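You operate a simulated robot arm through the tools that you are given. There is no shell and no other tool. Be economical: measure what you need, move in short steps, check, and stop when the job is done.

You run a simulated robot arm. Do the job below in one go: nothing can be reset, and whatever is moved stays where it is left.

JOB
Latch the board, fit the pack, then unclamp the cover and lift it to the grey mat.
Fine: in that order; the pack is the one on the rubber pad.

It is judged by the outcome, as a careful person would: the job done as asked, and still so three seconds after it is handed in. It fails if anything else is knocked over, pushed out of place, dropped, spilled or broken. A push-on lid holds only when it is set on centred and level and pressed home; a screw cap is set on level and turned clockwise until tight.

ROBOT AND FRAMES
A 6-joint arm with a four-finger gripper on a trunk, on a base that drives. Base frame: it is fixed to the floor where the robot stands at the start and does not move with it; the origin is under the middle of the robot, x ahead of it, y to its left, z up; the surface under the hand at the start is at about z = 0.8. Units: m, degrees, N and s.
With the tool pointing down near the work surface it reaches from about 0.42 to 0.92 m from the robot's upright axis, wherever it stands. Its first joint turns from -166.0 to 166.0 degrees. Places, roughly: board latch [0.5, 0.2, 0.9]; clamp [0.5, 0.1, 0.9]; grey mat [1.9, 0.1, 0.8]. Payload 3.43 kg.
The TCP is the grasp point between the finger pads, 0.03 m short of the fingertips. In the tool frame z runs along the fingers and y along their closing line. Largest opening 0.12 m; the body of the gripper starts 0.085 m behind the TCP.
Orientation is that of the tool frame in the base frame, as a unit quaternion [x, y, z, w]. With the fingers straight down and closing along the base's y, the tool's x points along the base's -x, its y along +y and its z along -z.

CONTROLS
- The arm moves only by the tool servo_tool. Its argument "deltas" is a list of rows, each a list of 7 numbers: the opening, from 0 (shut) to 1 (fully open), then the shift along the tool's x, y, z in m, then the turn, a rotation vector about the tool's x, y, z in degrees. In form: [[fingers, dx, dy, dz, ax, ay, az], ...]. A call has 1 to 20 rows; each row shifts and turns the commanded pose from where the row before left it, along the tool's axes as they then stand. Rows are played at 5 a second. More than 0.05 m and 8.6 degrees between two rows, or a gripper value outside its range, and nothing of the call is played. A pose out of reach is approached as far as the arm can. The call stops where the force on the tool passes 50 N (or 10 N more than at its start, if that is more) or the arm is blocked; 0.2 s more then pass. Each finger halts on what it meets, pressing with about 24 N; the grip force reading is that of the motor and also rises with nothing between the fingers. The clock runs only during rows and for 0.2 s after the last one: add rows that do not move to give the fingers time. It gives the time, the measured TCP pose, the force on the tool (base axes), the opening and the grip force at its end, in the units of the frame above (readings bear some noise), with the torque about the TCP (base axes, N m) and any sound that the robot's microphone picked up, and new pictures: "show" is both (left out), scene, wrist or none.
- Cameras (640 x 400 px; columns grow to the right, rows downward): "scene" is now at [0.0651, 0.1916, 1.5269]; the picture's right is [-0.10, -0.99, 0.00], its down [-0.63, 0.06, -0.77] and it looks along [0.77, -0.08, -0.64] (base axes); focal length 295 px, centre (320, 200). "wrist" rides on the gripper at [0.071, -0.017, -0.121] in the tool frame; the picture's right is [0.23, 0.97, 0.00], its down [-0.81, 0.19, -0.55] and it looks along [-0.54, 0.13, 0.83] (tool axes); focal length 275 px, centre (320, 200). There is no depth. A picture from a camera that has moved, and an enlarged one, comes with that camera's place and axes in the base frame and with its lens.
- lift_body(by): slides the trunk up (or, below 0, down) by that many m; the arm and the scene camera ride with it, the base frame stays. It gives what a move gives, with no picture.
- drive_base(legs): drives the robot by 1 to 6 legs, each [ahead, left, turn to the left] in m, m and degrees, along the robot's own axes; the way and the turn of a leg run together, so that a leg with both is an arc; at most 1.5 m and 180 degrees a leg. The arm and the cameras ride along, it lands a little off, and it stops where it bumps. It gives what a move gives, and a new picture of the scene camera.
- aim_head(pan, tilt): turns the head with the scene camera to pan (to the left, within 120 degrees either way) and tilt (down, from -29 to 69), counted from straight ahead of the robot. It gives what a move gives, and a new picture of the scene camera.
- inspect(camera, box): a new picture of the part [left, top, right, bottom] of that camera's present view, enlarged. It takes no simulated time.
- job_done(): hands the job in; it is judged then, once.

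Go step by step. Nothing tells you exact positions but the pictures and the camera data: compare them with the known pose of the tool, close in by small moves and look again before you grip or let go. The budget is 120 turns and 260 pictures, counting those below and the enlarged ones. Unless the task says otherwise, let go and move clear before handing in, and close with one line.

The tools are called after "Request:" by a JSON object that holds its "fn" and its "kwargs". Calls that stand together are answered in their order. servo_tool: Moves the arm, as the interface text tells. Its arguments: {"type":"object","properties":{"deltas":{"type":"array","items":{"type":"array","items":{"type":"number"}}},"show":{"type":"string","enum":["both","scene","wrist","none"]}},"required":["deltas"]} The other tools are called the same way: lift_body (by) slides the trunk up or down; drive_base (legs) drives the base; aim_head (pan, tilt) turns the head that bears the scene camera; inspect (camera, box) takes an enlarged picture of a part of a camera's view; job_done () hands the job in.

At the start:

```text
time_s: 0.0
position: [0.4871, 0.0428, 1.115]
tcp_rot: [0.0, 1.0, 0.0, 0.0]
contact_force: [0.2, 0.2, 0.3]
moment: [0.01, 0.01, -0.02]
gripper_width: 0.1201
finger_force: 0.1
trunk travel left (down, up): [-0.1, 0.44]
robot x, y, heading: [-0.0021, 0.0018, 0.1]
head pan, tilt: [-26.8, 68.8]
```

scene: 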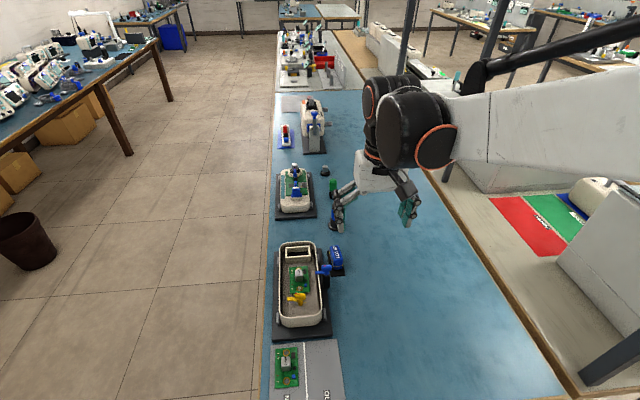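
wrist: 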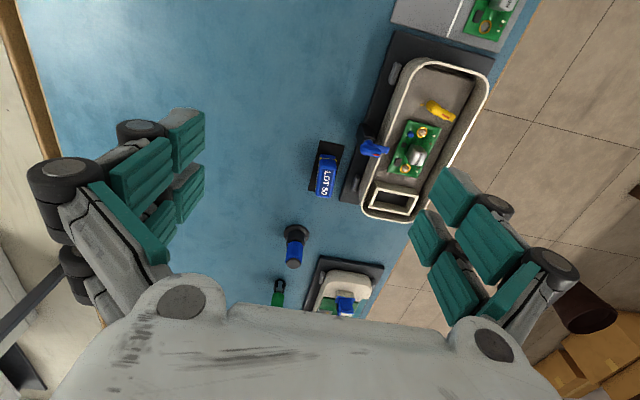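

I see a blue bench with a device base (white housing with a green board, yellow latch, blue clamp lever), a LOT-labelled pack on a rubber pad, and other similar devices. First I enlarge the views.

Request:
{"fn": "inspect", "kwargs": {"camera": "scene", "box": [260, 220, 360, 400]}}

Request:
{"fn": "inspect", "kwargs": {"camera": "wrist", "box": [280, 0, 520, 240]}}

Request:
{"fn": "inspect", "kwargs": {"camera": "scene", "box": [250, 0, 360, 220]}}

```text
2.22 times, centred on (310, 310) of scene
camera zoom: at [0.0651, 0.1916, 1.5269], right [-0.1, -0.99, 0.0], down [-0.63, 0.06, -0.77], along [0.77, -0.08, -0.64], focal length 655 px, centre (342, -44)
```

zoom: 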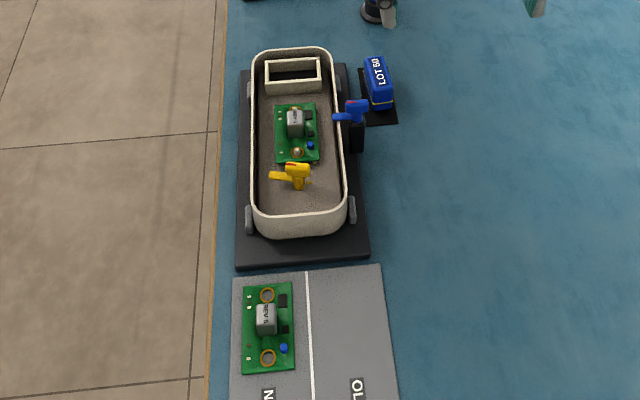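

```text
1.67 times, centred on (400, 120) of wrist
camera zoom: at [0.4155, 0.0248, 1.2372], right [-0.23, 0.97, 0.0], down [0.81, 0.19, 0.55], along [0.54, 0.13, -0.83], focal length 459 px, centre (187, 333)
```

zoom: 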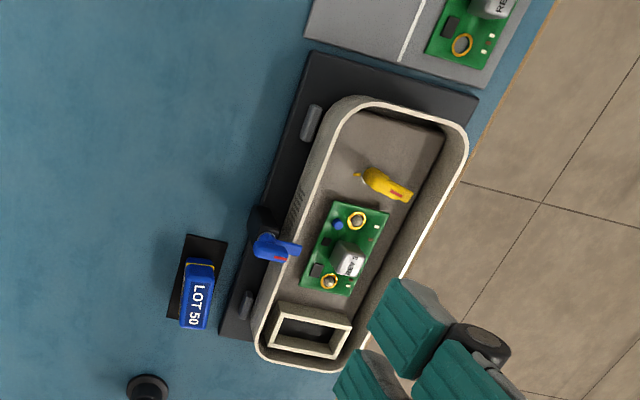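

```text
1.82 times, centred on (305, 110) of scene
camera zoom: at [0.0651, 0.1916, 1.5269], right [-0.1, -0.99, 0.0], down [-0.63, 0.06, -0.77], along [0.77, -0.08, -0.64], focal length 536 px, centre (347, 364)
```

zoom: 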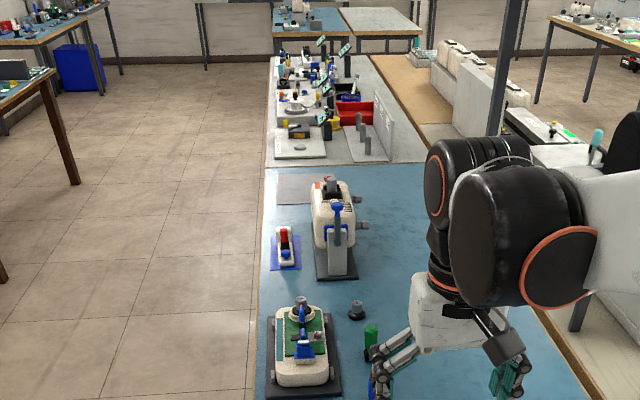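

The yellow latch is near (0.46, 0.20), blue clamp near (0.54, 0.13), the pack near (0.63, 0.08) and the frame-like pocket near (0.64, 0.20). I move for closer wrist views of the latch.

Request:
{"fn": "servo_tool", "kwargs": {"deltas": [[1, 0.02, 0.04, 0.01, 0, 0, 0], [1, 0.02, 0.04, 0.01, 0, 0, 0], [1, 0.02, 0.03, 0.01, 0, 0, 0], [1, 0, 0, 0, 0, 0, 0], [1, 0, 0, 0, 0, 0, 0]], "show": "both"}}

Request:
{"fn": "inspect", "kwargs": {"camera": "wrist", "box": [200, 40, 440, 240]}}

Request:
{"fn": "inspect", "kwargs": {"camera": "scene", "box": [265, 230, 355, 345]}}

```text
time_s: 1.0
position: [0.487, 0.158, 1.0804]
tcp_rot: [0.017, 1.0, 0.0, 0.001]
contact_force: [0.8, -0.6, 0.7]
moment: [-0.01, 0.0, -0.01]
gripper_width: 0.1201
finger_force: 0.1
trunk travel left (down, up): [-0.1, 0.44]
robot x, y, heading: [0.0011, 0.0021, 0.0]
head pan, tilt: [-26.8, 68.8]
stopped in row 4: the arm was blocked; the commanded pose is now the measured one
camera scene: at [0.0648, 0.2092, 1.5243], right [0.11, -0.99, 0.0], down [-0.66, -0.07, -0.75], along [0.75, 0.08, -0.66], focal length 295 px, centre (320, 200)
camera wrist: at [0.4146, 0.143, 1.2027], right [-0.2, 0.98, 0.0], down [0.82, 0.17, 0.55], along [0.54, 0.11, -0.83], focal length 275 px, centre (320, 200)
```

scene: 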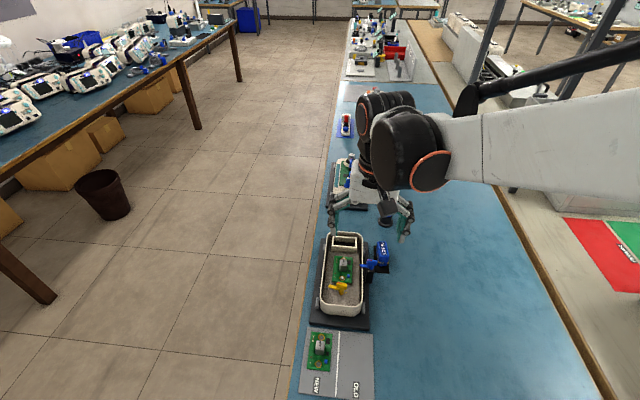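
wrist: 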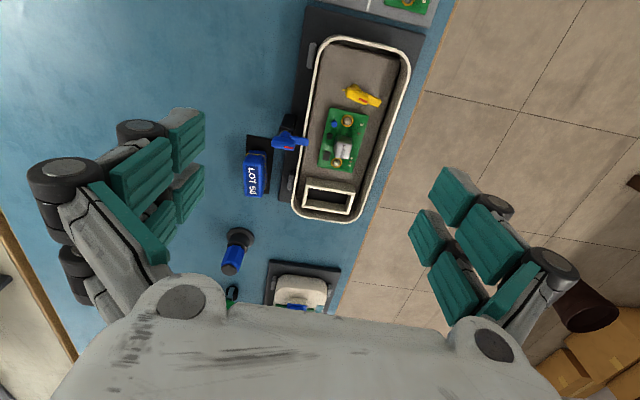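

```text
2.00 times, centred on (320, 140) of wrist
camera zoom: at [0.4146, 0.143, 1.2027], right [-0.2, 0.98, 0.0], down [0.82, 0.17, 0.55], along [0.54, 0.11, -0.83], focal length 551 px, centre (320, 320)
```

zoom: 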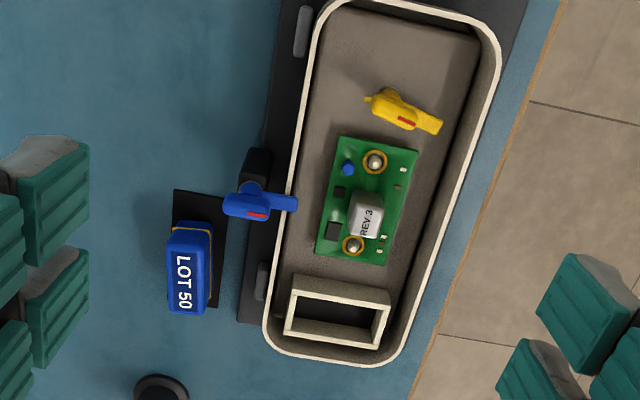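

```text
3.48 times, centred on (310, 288) of scene
camera zoom: at [0.0648, 0.2092, 1.5243], right [0.11, -0.99, 0.0], down [-0.66, -0.07, -0.75], along [0.75, 0.08, -0.66], focal length 1025 px, centre (355, -104)
```

zoom: 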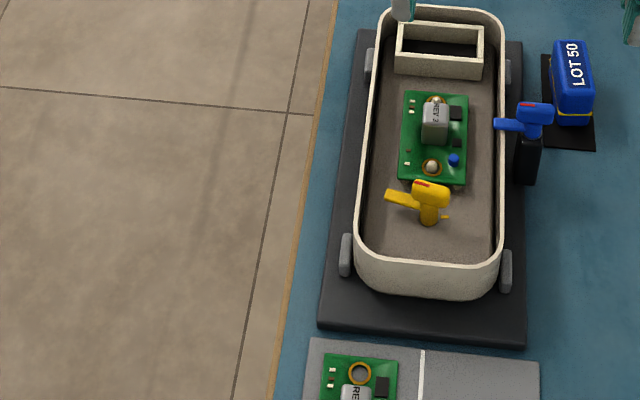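

The arm is at its near limit here. Working from the left aisle (robot at about x 0.55, y 0.9, facing the bench) reaches everything and later lets me move straight along the bench to the grey mat, so I drive there.

Request:
{"fn": "drive_base", "kwargs": {"legs": [[-0.1, 0, 0], [0, 0.95, 0], [0.65, 0, 0], [0, 0, -90]]}}

```text
time_s: 13.6
position: [0.714, 0.4785, 1.081]
tcp_rot: [0.705, 0.709, -0.001, 0.0]
contact_force: [-0.9, 0.3, -0.7]
moment: [-0.02, 0.01, -0.01]
gripper_width: 0.1201
finger_force: 0.1
trunk travel left (down, up): [-0.1, 0.44]
robot x, y, heading: [0.5409, 0.9507, -88.0]
head pan, tilt: [-26.8, 68.8]
camera scene: at [0.7479, 0.9231, 1.4921], right [-0.99, -0.17, 0.0], down [-0.16, 0.91, -0.39], along [0.07, -0.39, -0.92], focal length 295 px, centre (320, 200)
```

scene: 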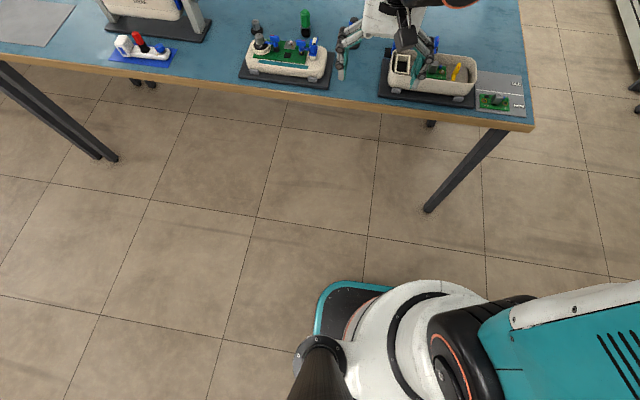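

I'm in the aisle facing the bench. I aim the head at the work area and move the hand towards the latch for a closer look.

Request:
{"fn": "aim_head", "kwargs": {"pan": -15, "tilt": 42}}

Request:
{"fn": "servo_tool", "kwargs": {"deltas": [[1, 0, -0.045, 0, 0, 0, 0], [1, 0, -0.045, 0, 0, 0, 0], [1, 0, -0.045, 0, 0, 0, 0], [1, 0, -0.045, 0, 0, 0, 0], [1, -0.03, -0.02, 0, 0, 0, 0], [1, -0.03, 0, 0, 0, 0, 0], [1, 0, 0, 0, 0, 0, 0]]}}

```text
time_s: 14.5
position: [0.7139, 0.4785, 1.0821]
tcp_rot: [0.704, 0.71, 0.0, 0.0]
contact_force: [0.8, -0.1, -0.3]
moment: [0.0, -0.01, -0.01]
gripper_width: 0.1198
finger_force: 0.1
trunk travel left (down, up): [-0.1, 0.44]
robot x, y, heading: [0.538, 0.9538, -88.4]
head pan, tilt: [-15.0, 42.0]
camera scene: at [0.7509, 0.9013, 1.5173], right [-0.99, -0.16, 0.0], down [-0.12, 0.71, -0.69], along [0.11, -0.68, -0.72], focal length 295 px, centre (320, 200)
```

scene: 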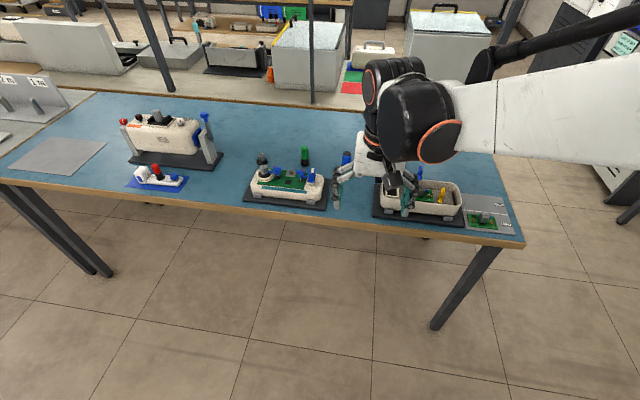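

```text
time_s: 16.1
position: [0.5141, 0.4171, 1.0804]
tcp_rot: [0.704, 0.71, -0.001, 0.0]
contact_force: [-1.0, -0.2, -0.4]
moment: [0.03, -0.01, 0.02]
gripper_width: 0.1197
finger_force: 0.0
trunk travel left (down, up): [-0.1, 0.44]
robot x, y, heading: [0.5376, 0.9557, -88.0]
head pan, tilt: [-15.0, 42.0]
camera scene: at [0.7189, 0.8989, 1.5234], right [-0.97, 0.23, 0.0], down [0.15, 0.65, -0.74], along [-0.17, -0.72, -0.67], focal length 295 px, centre (320, 200)
camera wrist: at [0.4964, 0.4876, 1.2029], right [0.97, 0.24, 0.0], down [0.2, -0.81, 0.55], along [0.13, -0.54, -0.83], focal length 275 px, centre (320, 200)
```

scene: 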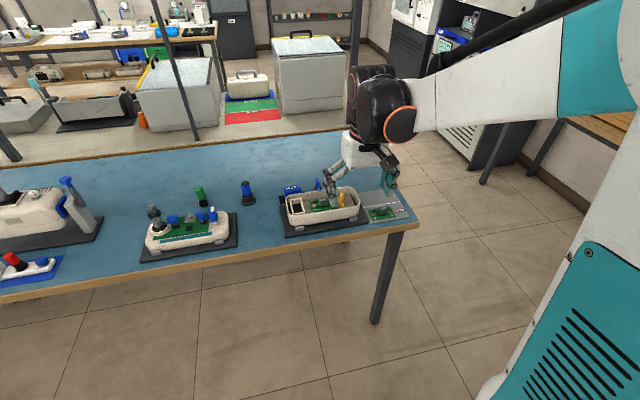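
wrist: 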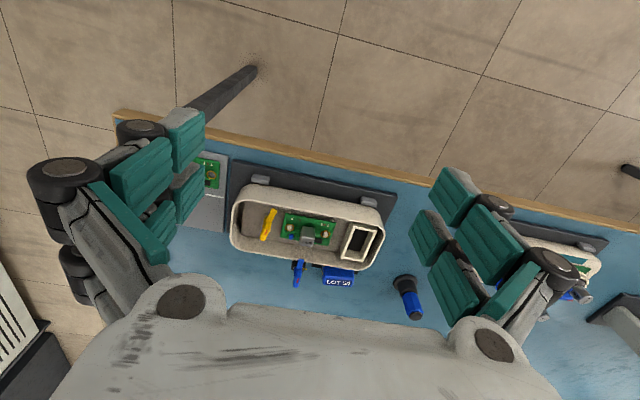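

I can see the housing, latch and clamp from this side. I move closer to the latch for detail.

Request:
{"fn": "servo_tool", "kwargs": {"deltas": [[1, -0.04, -0.02, 0.02, 0, 0, 0], [1, -0.04, -0.02, 0.02, 0, 0, 0], [1, -0.04, -0.02, 0.02, 0, 0, 0], [1, -0.017, -0.012, 0.02, 0, 0, 0], [1, 0, 0, 0.01, 0, 0, 0], [1, 0, 0, 0, 0, 0, 0]]}}

Request:
{"fn": "inspect", "kwargs": {"camera": "wrist", "box": [170, 50, 490, 270]}}

Request:
{"fn": "inspect", "kwargs": {"camera": "scene", "box": [270, 160, 420, 250]}}

```text
time_s: 17.5
position: [0.4438, 0.2796, 0.9909]
tcp_rot: [0.704, 0.71, 0.001, 0.0]
contact_force: [-0.8, -0.1, 0.1]
moment: [0.0, -0.01, 0.01]
gripper_width: 0.12
finger_force: 0.1
trunk travel left (down, up): [-0.1, 0.44]
robot x, y, heading: [0.5377, 0.9556, -88.4]
head pan, tilt: [-15.0, 42.0]
camera scene: at [0.7189, 0.8991, 1.5234], right [-0.97, 0.23, 0.0], down [0.15, 0.65, -0.74], along [-0.17, -0.72, -0.67], focal length 295 px, centre (320, 200)
camera wrist: at [0.4254, 0.3503, 1.1132], right [0.97, 0.24, 0.0], down [0.2, -0.81, 0.55], along [0.13, -0.54, -0.83], focal length 275 px, centre (320, 200)
```

scene: 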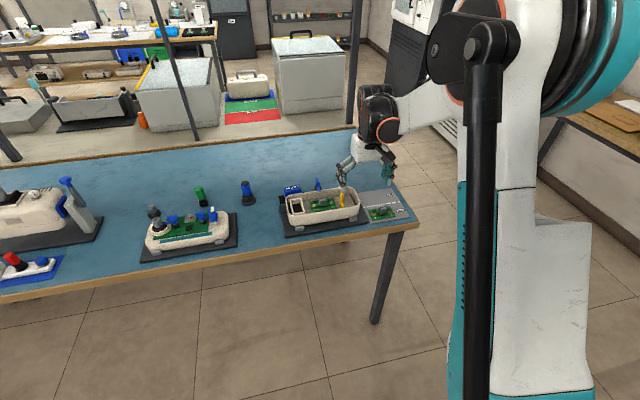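
wrist: 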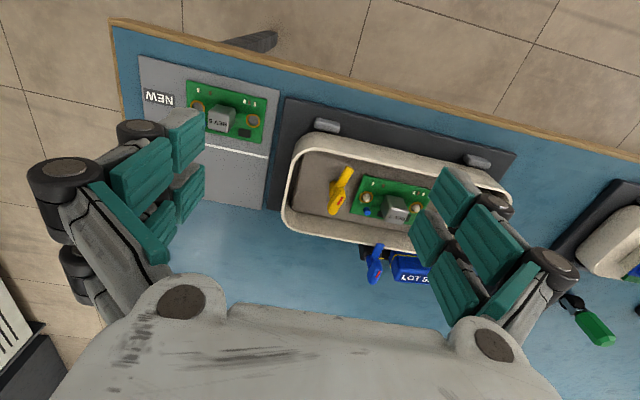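

```text
1.82 times, centred on (330, 160) of wrist
camera zoom: at [0.4254, 0.3503, 1.1132], right [0.97, 0.24, 0.0], down [0.2, -0.81, 0.55], along [0.13, -0.54, -0.83], focal length 500 px, centre (302, 273)
```

zoom: 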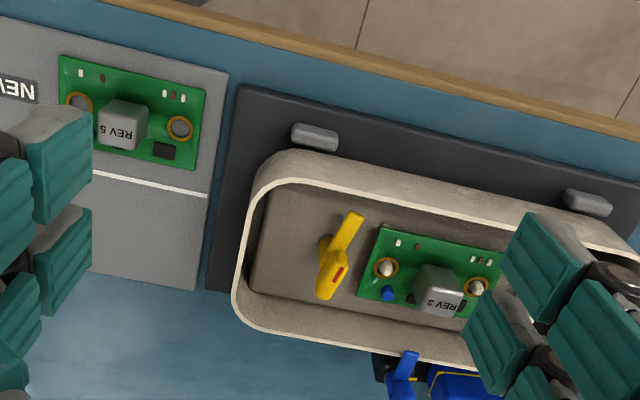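

```text
4.27 times, centred on (345, 205) of scene
camera zoom: at [0.7189, 0.8991, 1.5234], right [-0.97, 0.23, 0.0], down [0.15, 0.65, -0.74], along [-0.17, -0.72, -0.67], focal length 1258 px, centre (213, 179)
```

zoom: 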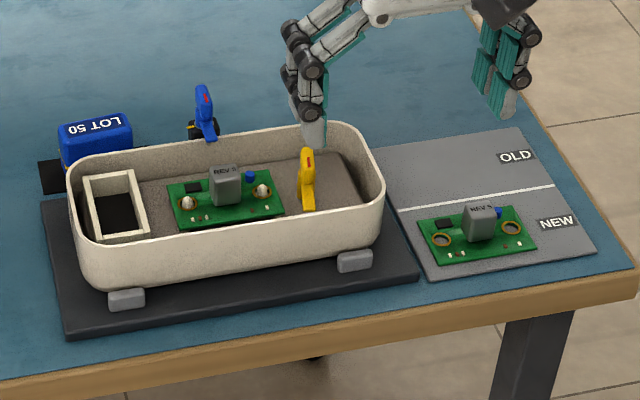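

The latch and clamp look alike: a post with a swivelling or tilting block carrying a red mark and an arm. I enlarge both further to understand the motion.

Request:
{"fn": "inspect", "kwargs": {"camera": "scene", "box": [325, 180, 365, 215]}}

Request:
{"fn": "inspect", "kwargs": {"camera": "scene", "box": [300, 170, 340, 205]}}

Request:
{"fn": "inspect", "kwargs": {"camera": "wrist", "box": [310, 150, 410, 220]}}

Request:
{"fn": "inspect", "kwargs": {"camera": "wrist", "box": [340, 220, 440, 290]}}

```text
11.43 times, centred on (345, 198) of scene
camera zoom: at [0.7189, 0.8991, 1.5234], right [-0.97, 0.23, 0.0], down [0.15, 0.65, -0.74], along [-0.17, -0.72, -0.67], focal length 3369 px, centre (34, 229)
```

zoom: 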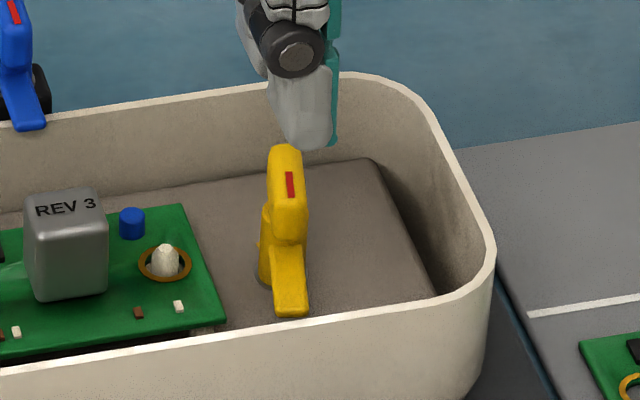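

```text
11.43 times, centred on (320, 188) of scene
camera zoom: at [0.7189, 0.8991, 1.5234], right [-0.97, 0.23, 0.0], down [0.15, 0.65, -0.74], along [-0.17, -0.72, -0.67], focal length 3369 px, centre (320, 343)
```

zoom: 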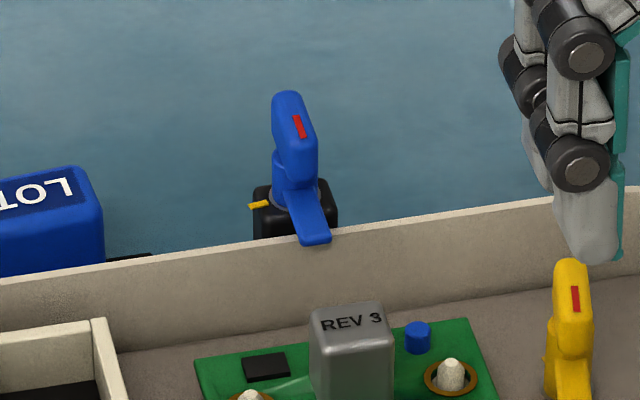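

```text
5.71 times, centred on (360, 185) of wrist
camera zoom: at [0.4254, 0.3503, 1.1132], right [0.97, 0.24, 0.0], down [0.2, -0.81, 0.55], along [0.13, -0.54, -0.83], focal length 1573 px, centre (91, 286)
```

zoom: 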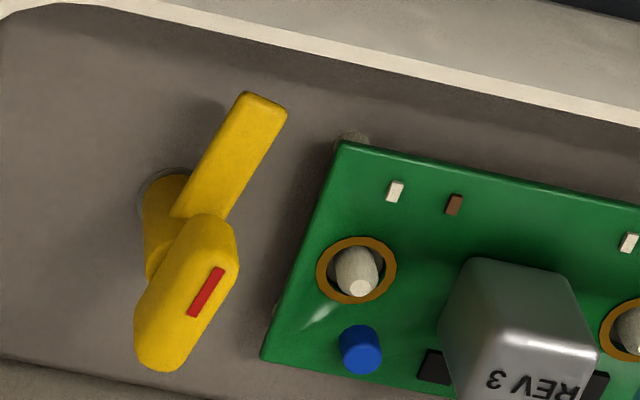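

```text
5.71 times, centred on (390, 255) of wrist
camera zoom: at [0.4254, 0.3503, 1.1132], right [0.97, 0.24, 0.0], down [0.2, -0.81, 0.55], along [0.13, -0.54, -0.83], focal length 1573 px, centre (-80, -114)
```

zoom: 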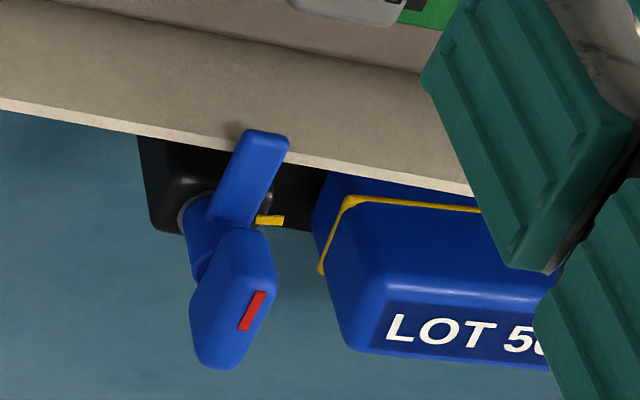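

Both are swivel levers: a knob block on a post, with a tongue. The yellow knob is centred near (0.482, 0.195, 0.87), its tongue pointing +y; it must be turned 90° clockwise (from above) so the tongue lies over the board. I hover above it with a narrow opening.

Request:
{"fn": "servo_tool", "kwargs": {"deltas": [[0.3, -0.04, 0.019, 0, 0, 0, 0], [0.3, -0.045, 0.019, 0, 0, 0, 0], [0.3, 0, 0, 0.03, 0, 0, 0], [0.3, 0, 0, 0.02, 0, 0, 0], [0.3, 0, 0, 0, 0, 0, 0]]}}

Request:
{"fn": "inspect", "kwargs": {"camera": "wrist", "box": [220, 80, 420, 240]}}

Request:
{"fn": "inspect", "kwargs": {"camera": "scene", "box": [315, 165, 375, 215]}}

```text
time_s: 18.7
position: [0.4823, 0.1949, 0.9407]
tcp_rot: [0.705, 0.709, -0.001, -0.001]
contact_force: [0.3, 0.1, 0.5]
moment: [0.01, 0.0, -0.04]
gripper_width: 0.0361
finger_force: 0.0
trunk travel left (down, up): [-0.1, 0.44]
robot x, y, heading: [0.5395, 0.9541, -88.2]
head pan, tilt: [-15.0, 42.0]
camera scene: at [0.7188, 0.8986, 1.5234], right [-0.97, 0.23, 0.0], down [0.15, 0.65, -0.74], along [-0.17, -0.72, -0.67], focal length 295 px, centre (320, 200)
camera wrist: at [0.4646, 0.2649, 1.0633], right [0.97, 0.24, 0.0], down [0.2, -0.81, 0.55], along [0.13, -0.54, -0.83], focal length 275 px, centre (320, 200)
```

scene: 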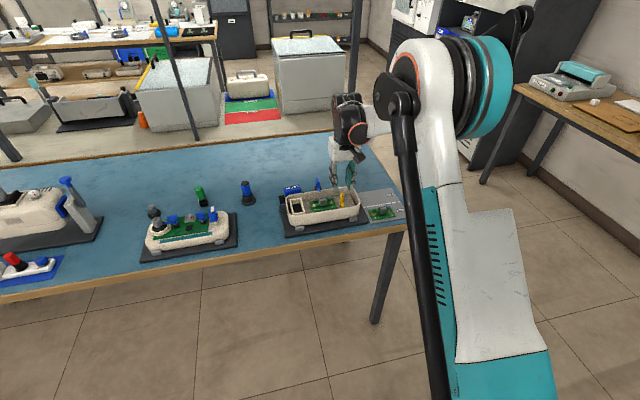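
wrist: 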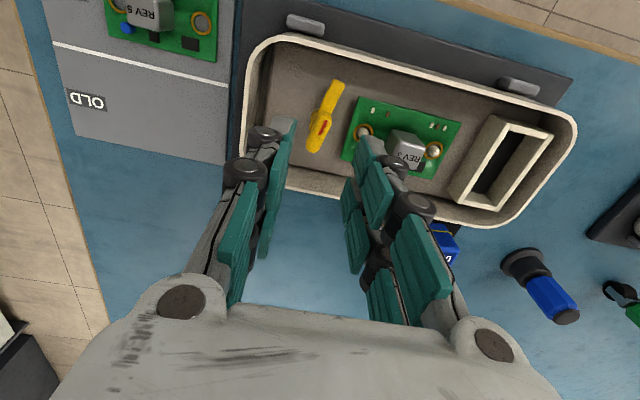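

```text
2.50 times, centred on (320, 160) of wrist
camera zoom: at [0.4646, 0.2649, 1.0633], right [0.97, 0.24, 0.0], down [0.2, -0.81, 0.55], along [0.13, -0.54, -0.83], focal length 688 px, centre (320, 300)
```

zoom: 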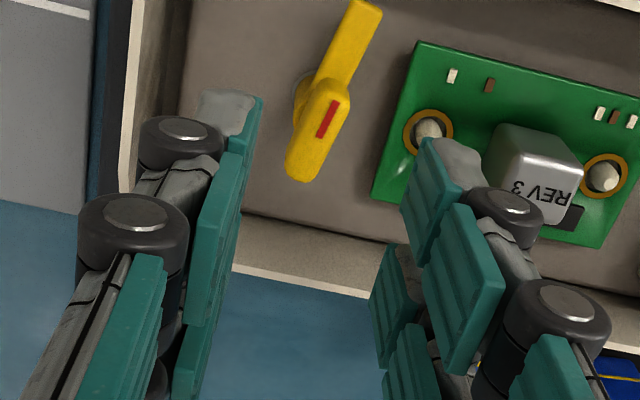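

```text
8.00 times, centred on (345, 190) of scene
camera zoom: at [0.7188, 0.8986, 1.5234], right [-0.97, 0.23, 0.0], down [0.15, 0.65, -0.74], along [-0.17, -0.72, -0.67], focal length 2358 px, centre (120, 280)
```

zoom: 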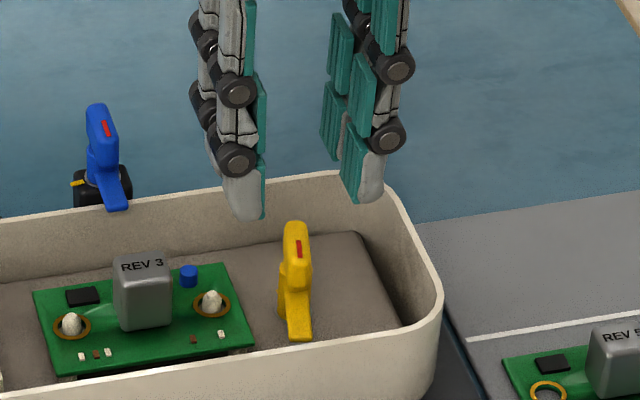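

The fingers straddle the knob, which sits about 2 mm to the −x side of the TCP. I descend and close gently.

Request:
{"fn": "servo_tool", "kwargs": {"deltas": [[0.3, 0.001, -0.002, 0.02, 0, 0, 0], [0.3, 0, 0, 0.02, 0, 0, 0], [0.3, 0, 0, 0.013, 0, 0, 0], [0.3, 0, 0, 0, 0, 0, 0]]}}

Request:
{"fn": "inspect", "kwargs": {"camera": "wrist", "box": [220, 80, 420, 240]}}

Request:
{"fn": "inspect", "kwargs": {"camera": "scene", "box": [315, 165, 375, 215]}}

```text
time_s: 19.7
position: [0.479, 0.1946, 0.888]
tcp_rot: [0.705, 0.709, 0.0, -0.001]
contact_force: [0.1, -0.1, -0.3]
moment: [-0.04, 0.0, -0.04]
gripper_width: 0.036
finger_force: 0.1
trunk travel left (down, up): [-0.1, 0.44]
robot x, y, heading: [0.5393, 0.955, -88.3]
head pan, tilt: [-15.0, 42.0]
camera scene: at [0.7188, 0.8988, 1.5234], right [-0.97, 0.23, 0.0], down [0.15, 0.65, -0.74], along [-0.17, -0.72, -0.67], focal length 295 px, centre (320, 200)
camera wrist: at [0.462, 0.2657, 1.0102], right [0.97, 0.24, 0.0], down [0.2, -0.81, 0.55], along [0.13, -0.54, -0.83], focal length 275 px, centre (320, 200)
```

scene: 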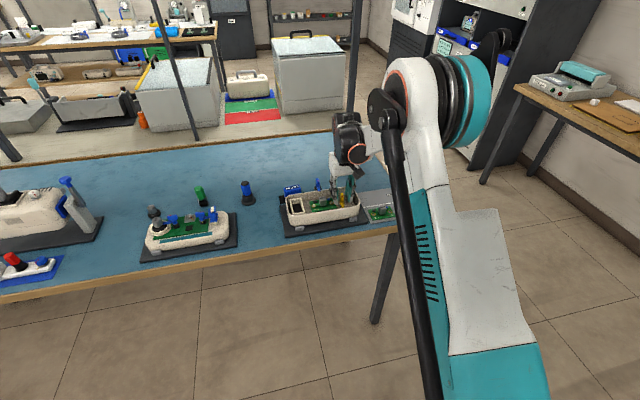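
wrist: 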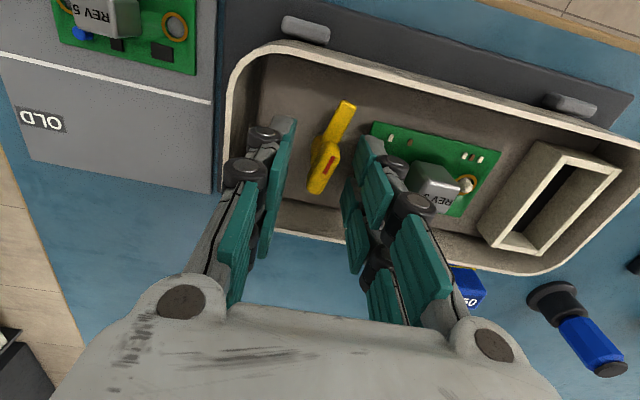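

```text
2.50 times, centred on (320, 160) of wrist
camera zoom: at [0.462, 0.2657, 1.0102], right [0.97, 0.24, 0.0], down [0.2, -0.81, 0.55], along [0.13, -0.54, -0.83], focal length 688 px, centre (320, 300)
```

zoom: 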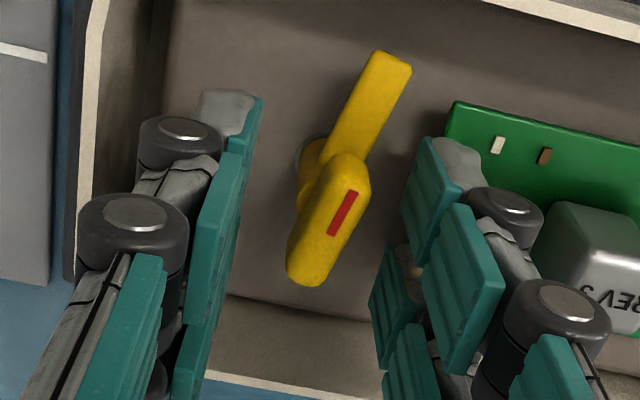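

```text
8.00 times, centred on (345, 190) of scene
camera zoom: at [0.7188, 0.8988, 1.5234], right [-0.97, 0.23, 0.0], down [0.15, 0.65, -0.74], along [-0.17, -0.72, -0.67], focal length 2358 px, centre (120, 280)
```

zoom: 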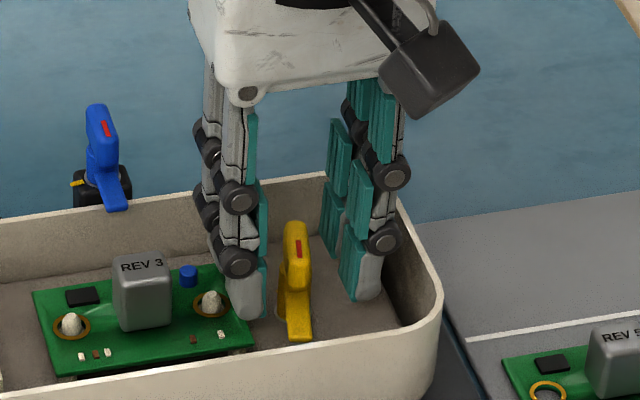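

The knob is centred between the fingers. I close on it.

Request:
{"fn": "servo_tool", "kwargs": {"deltas": [[0.2, 0, 0.0015, 0, 0, 0, 0], [0.05, 0, 0, 0, 0, 0, 0], [0.0, 0, 0, 0, 0, 0, 0], [0.0, 0, 0, 0, 0, 0, 0]], "show": "wrist"}}

```text
time_s: 20.7
position: [0.4809, 0.1959, 0.8884]
tcp_rot: [0.705, 0.709, 0.0, -0.001]
contact_force: [-9.5, -1.7, -1.3]
moment: [-0.16, 0.18, -0.58]
gripper_width: 0.0134
finger_force: 23.5
trunk travel left (down, up): [-0.1, 0.44]
robot x, y, heading: [0.5391, 0.9561, -88.3]
head pan, tilt: [-15.0, 42.0]
camera wrist: at [0.4625, 0.2657, 1.0102], right [0.97, 0.24, 0.0], down [0.2, -0.81, 0.55], along [0.13, -0.54, -0.83], focal length 275 px, centre (320, 200)
```

wrist: 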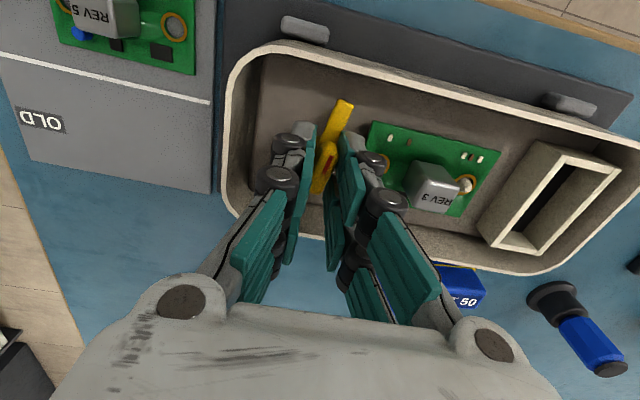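

It's gripped, with a slight sideways load, so I ease 1 mm towards −x and start twisting clockwise.

Request:
{"fn": "servo_tool", "kwargs": {"deltas": [[0.0, 0, -0.001, 0, 0, 0, 0], [0.0, 0, 0, 0, 0, 0, 5], [0.0, 0, 0, 0, 0, 0, 5], [0.0, 0, 0, 0, 0, 0, 5], [0.0, 0, 0, 0, 0, 0, 5], [0.0, 0, 0, 0, 0, 0, 0]], "show": "wrist"}}

Request:
{"fn": "inspect", "kwargs": {"camera": "scene", "box": [315, 165, 375, 215]}}

```text
time_s: 22.1
position: [0.4781, 0.1944, 0.8884]
tcp_rot: [0.818, 0.575, 0.0, 0.0]
contact_force: [-19.1, -5.8, 1.1]
moment: [-0.21, 0.52, 0.06]
gripper_width: 0.0119
finger_force: 24.3
trunk travel left (down, up): [-0.1, 0.44]
robot x, y, heading: [0.5362, 0.9568, -88.5]
head pan, tilt: [-15.0, 42.0]
camera wrist: at [0.4861, 0.2673, 1.0101], right [0.99, -0.11, 0.0], down [-0.09, -0.83, 0.55], along [-0.06, -0.55, -0.83], focal length 275 px, centre (320, 200)
```

wrist: 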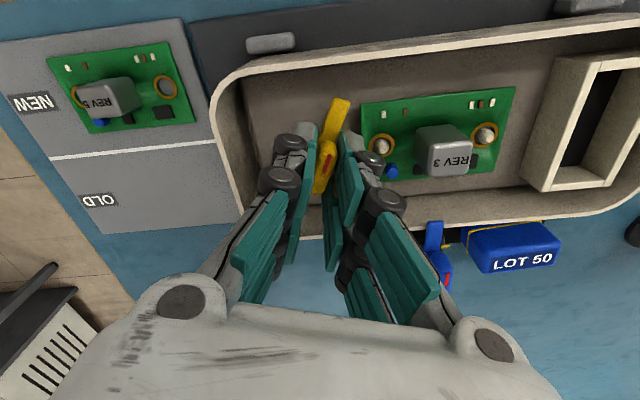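

```text
8.00 times, centred on (345, 190) of scene
camera zoom: at [0.717, 0.8985, 1.5236], right [-0.97, 0.23, 0.0], down [0.15, 0.65, -0.74], along [-0.17, -0.72, -0.67], focal length 2358 px, centre (120, 280)
```

zoom: 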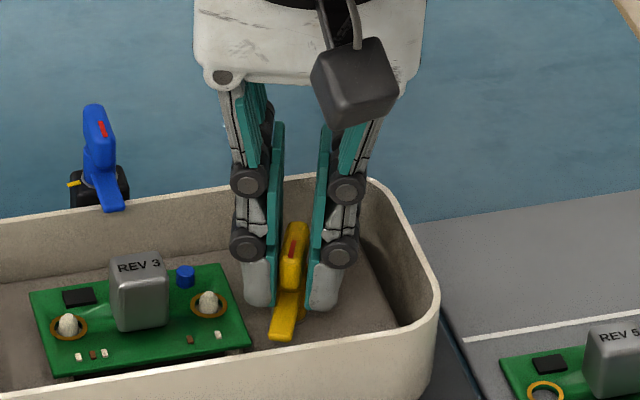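

The knob turns with the tongue going towards the board. I relieve the side load by easing towards −x and check the force.

Request:
{"fn": "servo_tool", "kwargs": {"deltas": [[0.0, -0.001, -0.0028, 0, 0, 0, 0], [0.0, 0, 0, 0, 0, 0, 0]], "show": "none"}}

```text
time_s: 22.7
position: [0.4777, 0.1948, 0.8882]
tcp_rot: [0.817, 0.577, 0.001, 0.0]
contact_force: [-6.5, -3.9, 1.4]
moment: [-0.17, 0.19, 0.01]
gripper_width: 0.0118
finger_force: 24.5
trunk travel left (down, up): [-0.1, 0.44]
robot x, y, heading: [0.5385, 0.9528, -88.2]
head pan, tilt: [-15.0, 42.0]
```

That relieved it; the axis is about (0.477, 0.195). I continue turning.

Request:
{"fn": "servo_tool", "kwargs": {"deltas": [[0.0, -0.0005, -0.001, 0, 0, 0, 5], [0.0, 0, 0, 0, 0, 0, 5], [0.0, 0, 0, 0, 0, 0, 5], [0.0, 0, 0, 0, 0, 0, 5], [0.0, 0, 0, 0, 0, 0, 5], [0.0, 0, 0, 0, 0, 0, 5], [0.0, 0, 0, 0, 0, 0, 0]], "show": "wrist"}}

Request:
{"fn": "inspect", "kwargs": {"camera": "scene", "box": [315, 165, 375, 215]}}

```text
time_s: 24.3
position: [0.4773, 0.1953, 0.8877]
tcp_rot: [0.939, 0.344, 0.0, 0.001]
contact_force: [-1.2, 22.0, -13.5]
moment: [0.48, 0.09, 0.07]
gripper_width: 0.0119
finger_force: 24.4
trunk travel left (down, up): [-0.1, 0.44]
robot x, y, heading: [0.5383, 0.9489, -88.2]
head pan, tilt: [-15.0, 42.0]
camera wrist: at [0.5192, 0.2545, 1.0106], right [0.8, -0.59, 0.0], down [-0.49, -0.67, 0.55], along [-0.33, -0.44, -0.83], focal length 275 px, centre (320, 200)
```

wrist: 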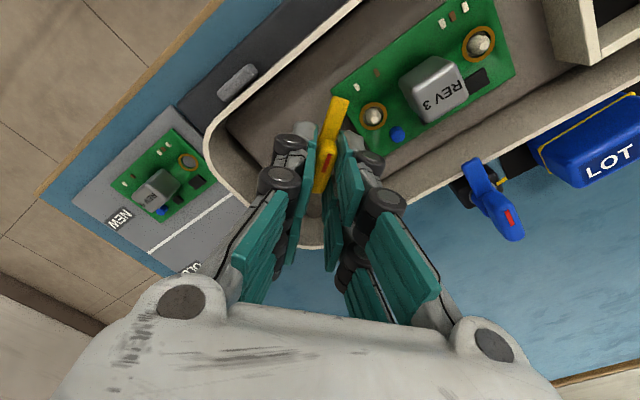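

```text
8.00 times, centred on (345, 190) of scene
camera zoom: at [0.7186, 0.8995, 1.5233], right [-0.97, 0.23, 0.0], down [0.15, 0.65, -0.74], along [-0.17, -0.72, -0.67], focal length 2358 px, centre (120, 280)
```

zoom: 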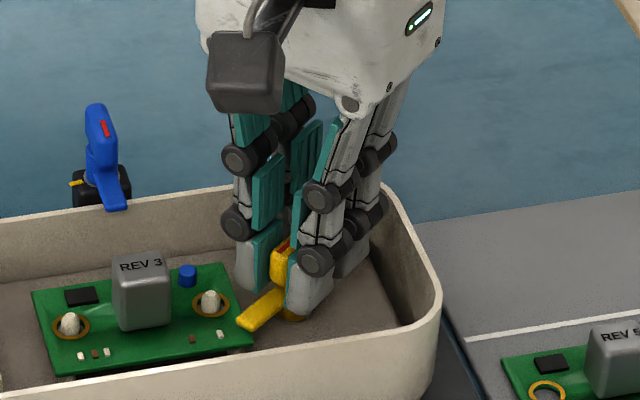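

Half-way; the tongue is close to the board corner. I relieve the side load and look closely at the tongue's height against the board.

Request:
{"fn": "servo_tool", "kwargs": {"deltas": [[0.0, 0.0013, -0.0015, 0, 0, 0, 0], [0.0, 0, 0, 0, 0, 0, 0]], "show": "none"}}

Request:
{"fn": "inspect", "kwargs": {"camera": "scene", "box": [328, 190, 360, 212]}}

Request:
{"fn": "inspect", "kwargs": {"camera": "wrist", "box": [280, 60, 400, 200]}}

```text
time_s: 24.9
position: [0.4753, 0.1951, 0.8893]
tcp_rot: [0.939, 0.345, 0.0, 0.002]
contact_force: [-2.2, 5.1, -3.9]
moment: [0.05, 0.13, 0.0]
gripper_width: 0.0119
finger_force: 23.7
trunk travel left (down, up): [-0.1, 0.44]
robot x, y, heading: [0.5403, 0.9551, -88.1]
head pan, tilt: [-15.0, 42.0]
```

```text
16.00 times, centred on (344, 201) of scene
camera zoom: at [0.7185, 0.8985, 1.5235], right [-0.97, 0.23, 0.0], down [0.15, 0.65, -0.74], along [-0.17, -0.72, -0.67], focal length 4717 px, centre (-64, 184)
```

zoom: 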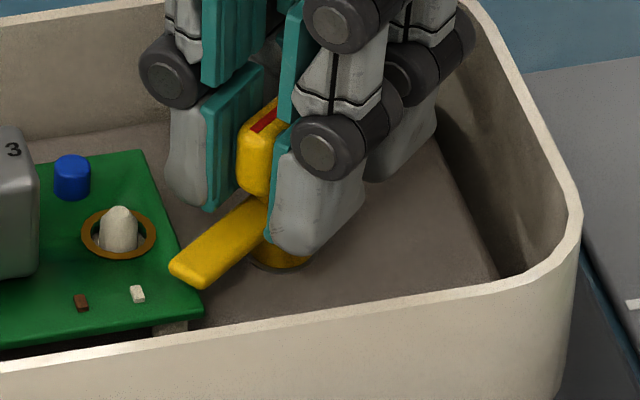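

```text
2.86 times, centred on (340, 130) of wrist
camera zoom: at [0.519, 0.2549, 1.0106], right [0.81, -0.59, 0.0], down [-0.49, -0.67, 0.55], along [-0.33, -0.45, -0.83], focal length 786 px, centre (263, 400)
```

zoom: 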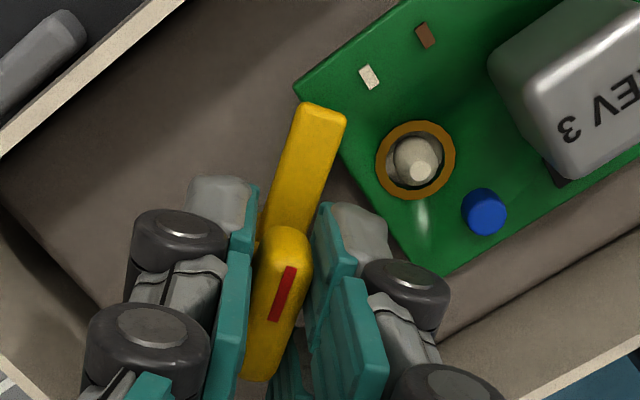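

The tongue is above the board's edge and the fingertip clears the board. I continue in small steps.

Request:
{"fn": "servo_tool", "kwargs": {"deltas": [[0.0, 0, 0, 0, 0, 0, 4], [0.0, 0, 0, 0, 0, 0, 4], [0.0, 0, 0, 0, 0, 0, 4], [0.0, 0, 0, 0, 0, 0, 4], [0.0, 0, 0, 0, 0, 0, 4], [0.0, 0, 0, 0, 0, 0, 0]], "show": "none"}}

Request:
{"fn": "inspect", "kwargs": {"camera": "scene", "box": [328, 190, 360, 212]}}

Request:
{"fn": "inspect", "kwargs": {"camera": "wrist", "box": [280, 60, 400, 200]}}

```text
time_s: 26.3
position: [0.4756, 0.198, 0.889]
tcp_rot: [0.984, 0.176, -0.001, 0.0]
contact_force: [-11.7, 10.5, -0.5]
moment: [0.25, 0.31, 0.09]
gripper_width: 0.0119
finger_force: 23.9
trunk travel left (down, up): [-0.1, 0.44]
robot x, y, heading: [0.5368, 0.9542, -88.1]
head pan, tilt: [-15.0, 42.0]
```

```text
16.00 times, centred on (344, 201) of scene
camera zoom: at [0.7177, 0.8998, 1.5235], right [-0.97, 0.23, 0.0], down [0.15, 0.65, -0.74], along [-0.17, -0.72, -0.67], focal length 4717 px, centre (-64, 184)
```

zoom: 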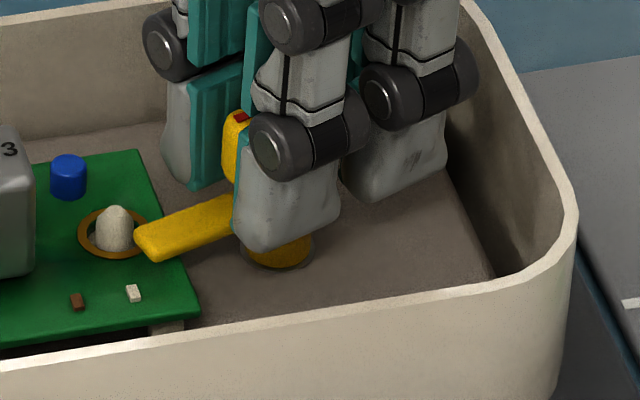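

```text
2.86 times, centred on (340, 130) of wrist
camera zoom: at [0.5357, 0.2377, 1.0107], right [0.55, -0.83, 0.0], down [-0.69, -0.46, 0.55], along [-0.46, -0.31, -0.83], focal length 786 px, centre (263, 400)
```

zoom: 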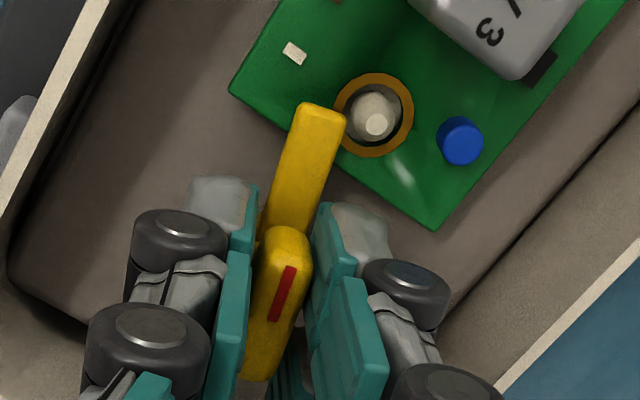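

The tongue now lies over the board edge, about 20° short of square. I ease the load and continue with small turns, watching for a stop.

Request:
{"fn": "servo_tool", "kwargs": {"deltas": [[0.0, -0.0008, -0.0013, 0, 0, 0, 0], [0.0, 0, 0, 0, 0, 0, 4], [0.0, 0, 0, 0, 0, 0, 4], [0.0, 0, 0, 0, 0, 0, 4], [0.0, 0, 0, 0, 0, 0, 0]], "show": "none"}}

Request:
{"fn": "inspect", "kwargs": {"camera": "scene", "box": [328, 190, 360, 212]}}

Request:
{"fn": "inspect", "kwargs": {"camera": "wrist", "box": [280, 60, 400, 200]}}

```text
time_s: 27.5
position: [0.4745, 0.2002, 0.8889]
tcp_rot: [0.997, 0.072, 0.0, 0.0]
contact_force: [-9.3, 14.4, -2.9]
moment: [0.39, 0.31, 0.08]
gripper_width: 0.012
finger_force: 24.2
trunk travel left (down, up): [-0.1, 0.44]
robot x, y, heading: [0.5384, 0.9579, -88.5]
head pan, tilt: [-15.0, 42.0]
```

```text
16.00 times, centred on (344, 201) of scene
camera zoom: at [0.718, 0.8996, 1.5235], right [-0.97, 0.23, 0.0], down [0.15, 0.65, -0.74], along [-0.17, -0.72, -0.67], focal length 4717 px, centre (-64, 184)
```

zoom: 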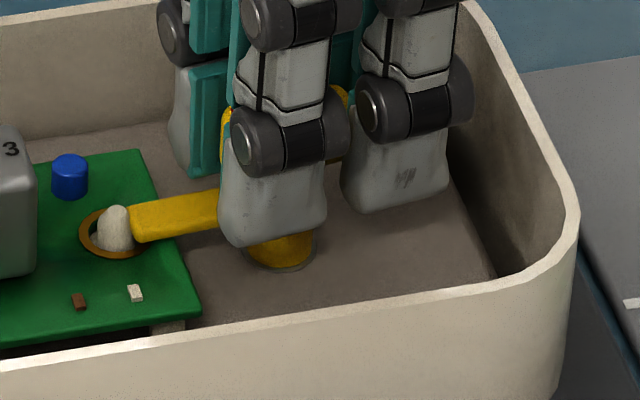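

```text
2.86 times, centred on (340, 130) of wrist
camera zoom: at [0.5425, 0.2253, 1.0107], right [0.37, -0.93, 0.0], down [-0.77, -0.31, 0.55], along [-0.51, -0.2, -0.83], focal length 786 px, centre (263, 400)
```

zoom: 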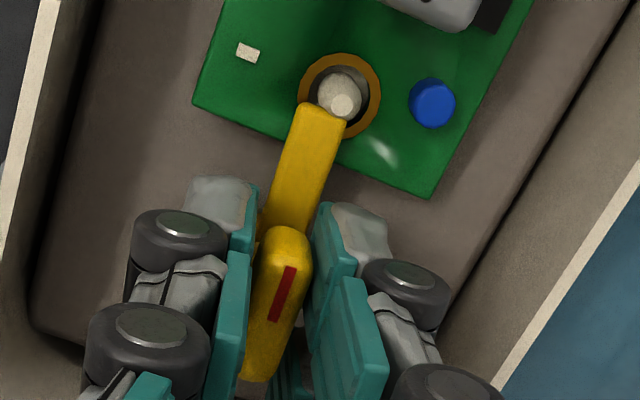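

Nearly square (82°). I ease and go the last 8–10°.

Request:
{"fn": "servo_tool", "kwargs": {"deltas": [[0.0, -0.0008, -0.0015, 0, 0, 0, 0], [0.0, 0, 0, 0, 0, 0, 3], [0.0, 0, 0, 0, 0, 0, 3], [0.0, 0, 0, 0, 0, 0, 3], [0.0, 0, 0, 0, 0, 0, 0]], "show": "none"}}

Request:
{"fn": "inspect", "kwargs": {"camera": "scene", "box": [328, 190, 360, 212]}}

Request:
{"fn": "inspect", "kwargs": {"camera": "wrist", "box": [280, 60, 400, 200]}}

```text
time_s: 28.7
position: [0.4754, 0.2, 0.889]
tcp_rot: [1.0, -0.005, 0.001, 0.001]
contact_force: [2.9, 7.5, 0.6]
moment: [0.2, -0.24, 0.16]
gripper_width: 0.0119
finger_force: 23.8
trunk travel left (down, up): [-0.1, 0.44]
robot x, y, heading: [0.5363, 0.9546, -88.3]
head pan, tilt: [-15.0, 42.0]
```

```text
16.00 times, centred on (344, 201) of scene
camera zoom: at [0.7191, 0.8996, 1.5234], right [-0.97, 0.23, 0.0], down [0.15, 0.65, -0.74], along [-0.17, -0.72, -0.67], focal length 4717 px, centre (-64, 184)
```

zoom: 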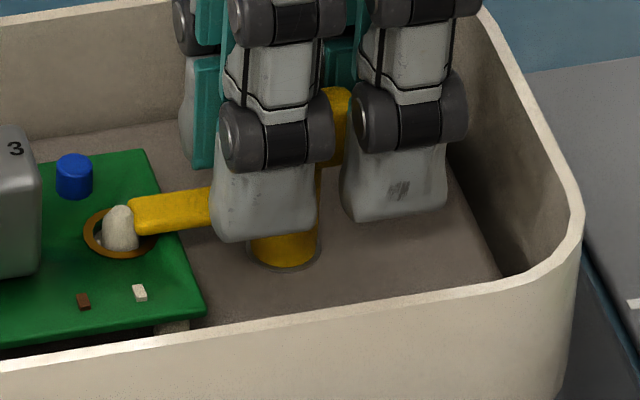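

```text
2.86 times, centred on (340, 130) of wrist
camera zoom: at [0.5463, 0.2154, 1.0107], right [0.22, -0.98, 0.0], down [-0.81, -0.18, 0.55], along [-0.54, -0.12, -0.83], focal length 786 px, centre (263, 400)
```

zoom: 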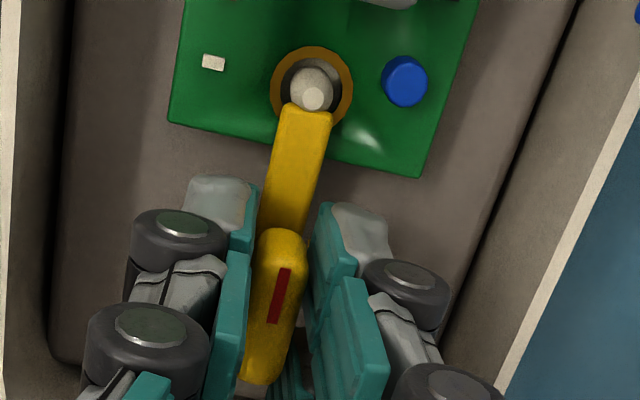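

The tongue is square on the board, pointing at the stud. I test for an end stop with a few more degrees.

Request:
{"fn": "servo_tool", "kwargs": {"deltas": [[0.0, 0, -0.0007, 0, 0, 0, 2], [0.0, 0, 0, 0, 0, 0, 2], [0.0, 0, 0, 0, 0, 0, 2], [0.0, 0, 0, 0, 0, 0, 0]], "show": "none"}}

Request:
{"fn": "inspect", "kwargs": {"camera": "wrist", "box": [280, 60, 400, 200]}}

```text
time_s: 29.7
position: [0.4743, 0.2005, 0.8881]
tcp_rot: [0.998, -0.058, 0.001, 0.0]
contact_force: [6.9, 5.8, 1.8]
moment: [0.18, -0.21, 0.31]
gripper_width: 0.0125
finger_force: 24.5
trunk travel left (down, up): [-0.1, 0.44]
robot x, y, heading: [0.5385, 0.9527, -88.2]
head pan, tilt: [-15.0, 42.0]
```

```text
2.86 times, centred on (340, 130) of wrist
camera zoom: at [0.5476, 0.2083, 1.0107], right [0.12, -0.99, 0.0], down [-0.83, -0.1, 0.55], along [-0.55, -0.06, -0.83], focal length 786 px, centre (263, 400)
```

zoom: 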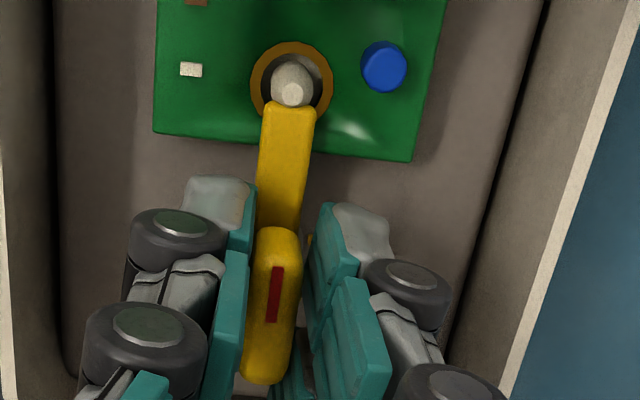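

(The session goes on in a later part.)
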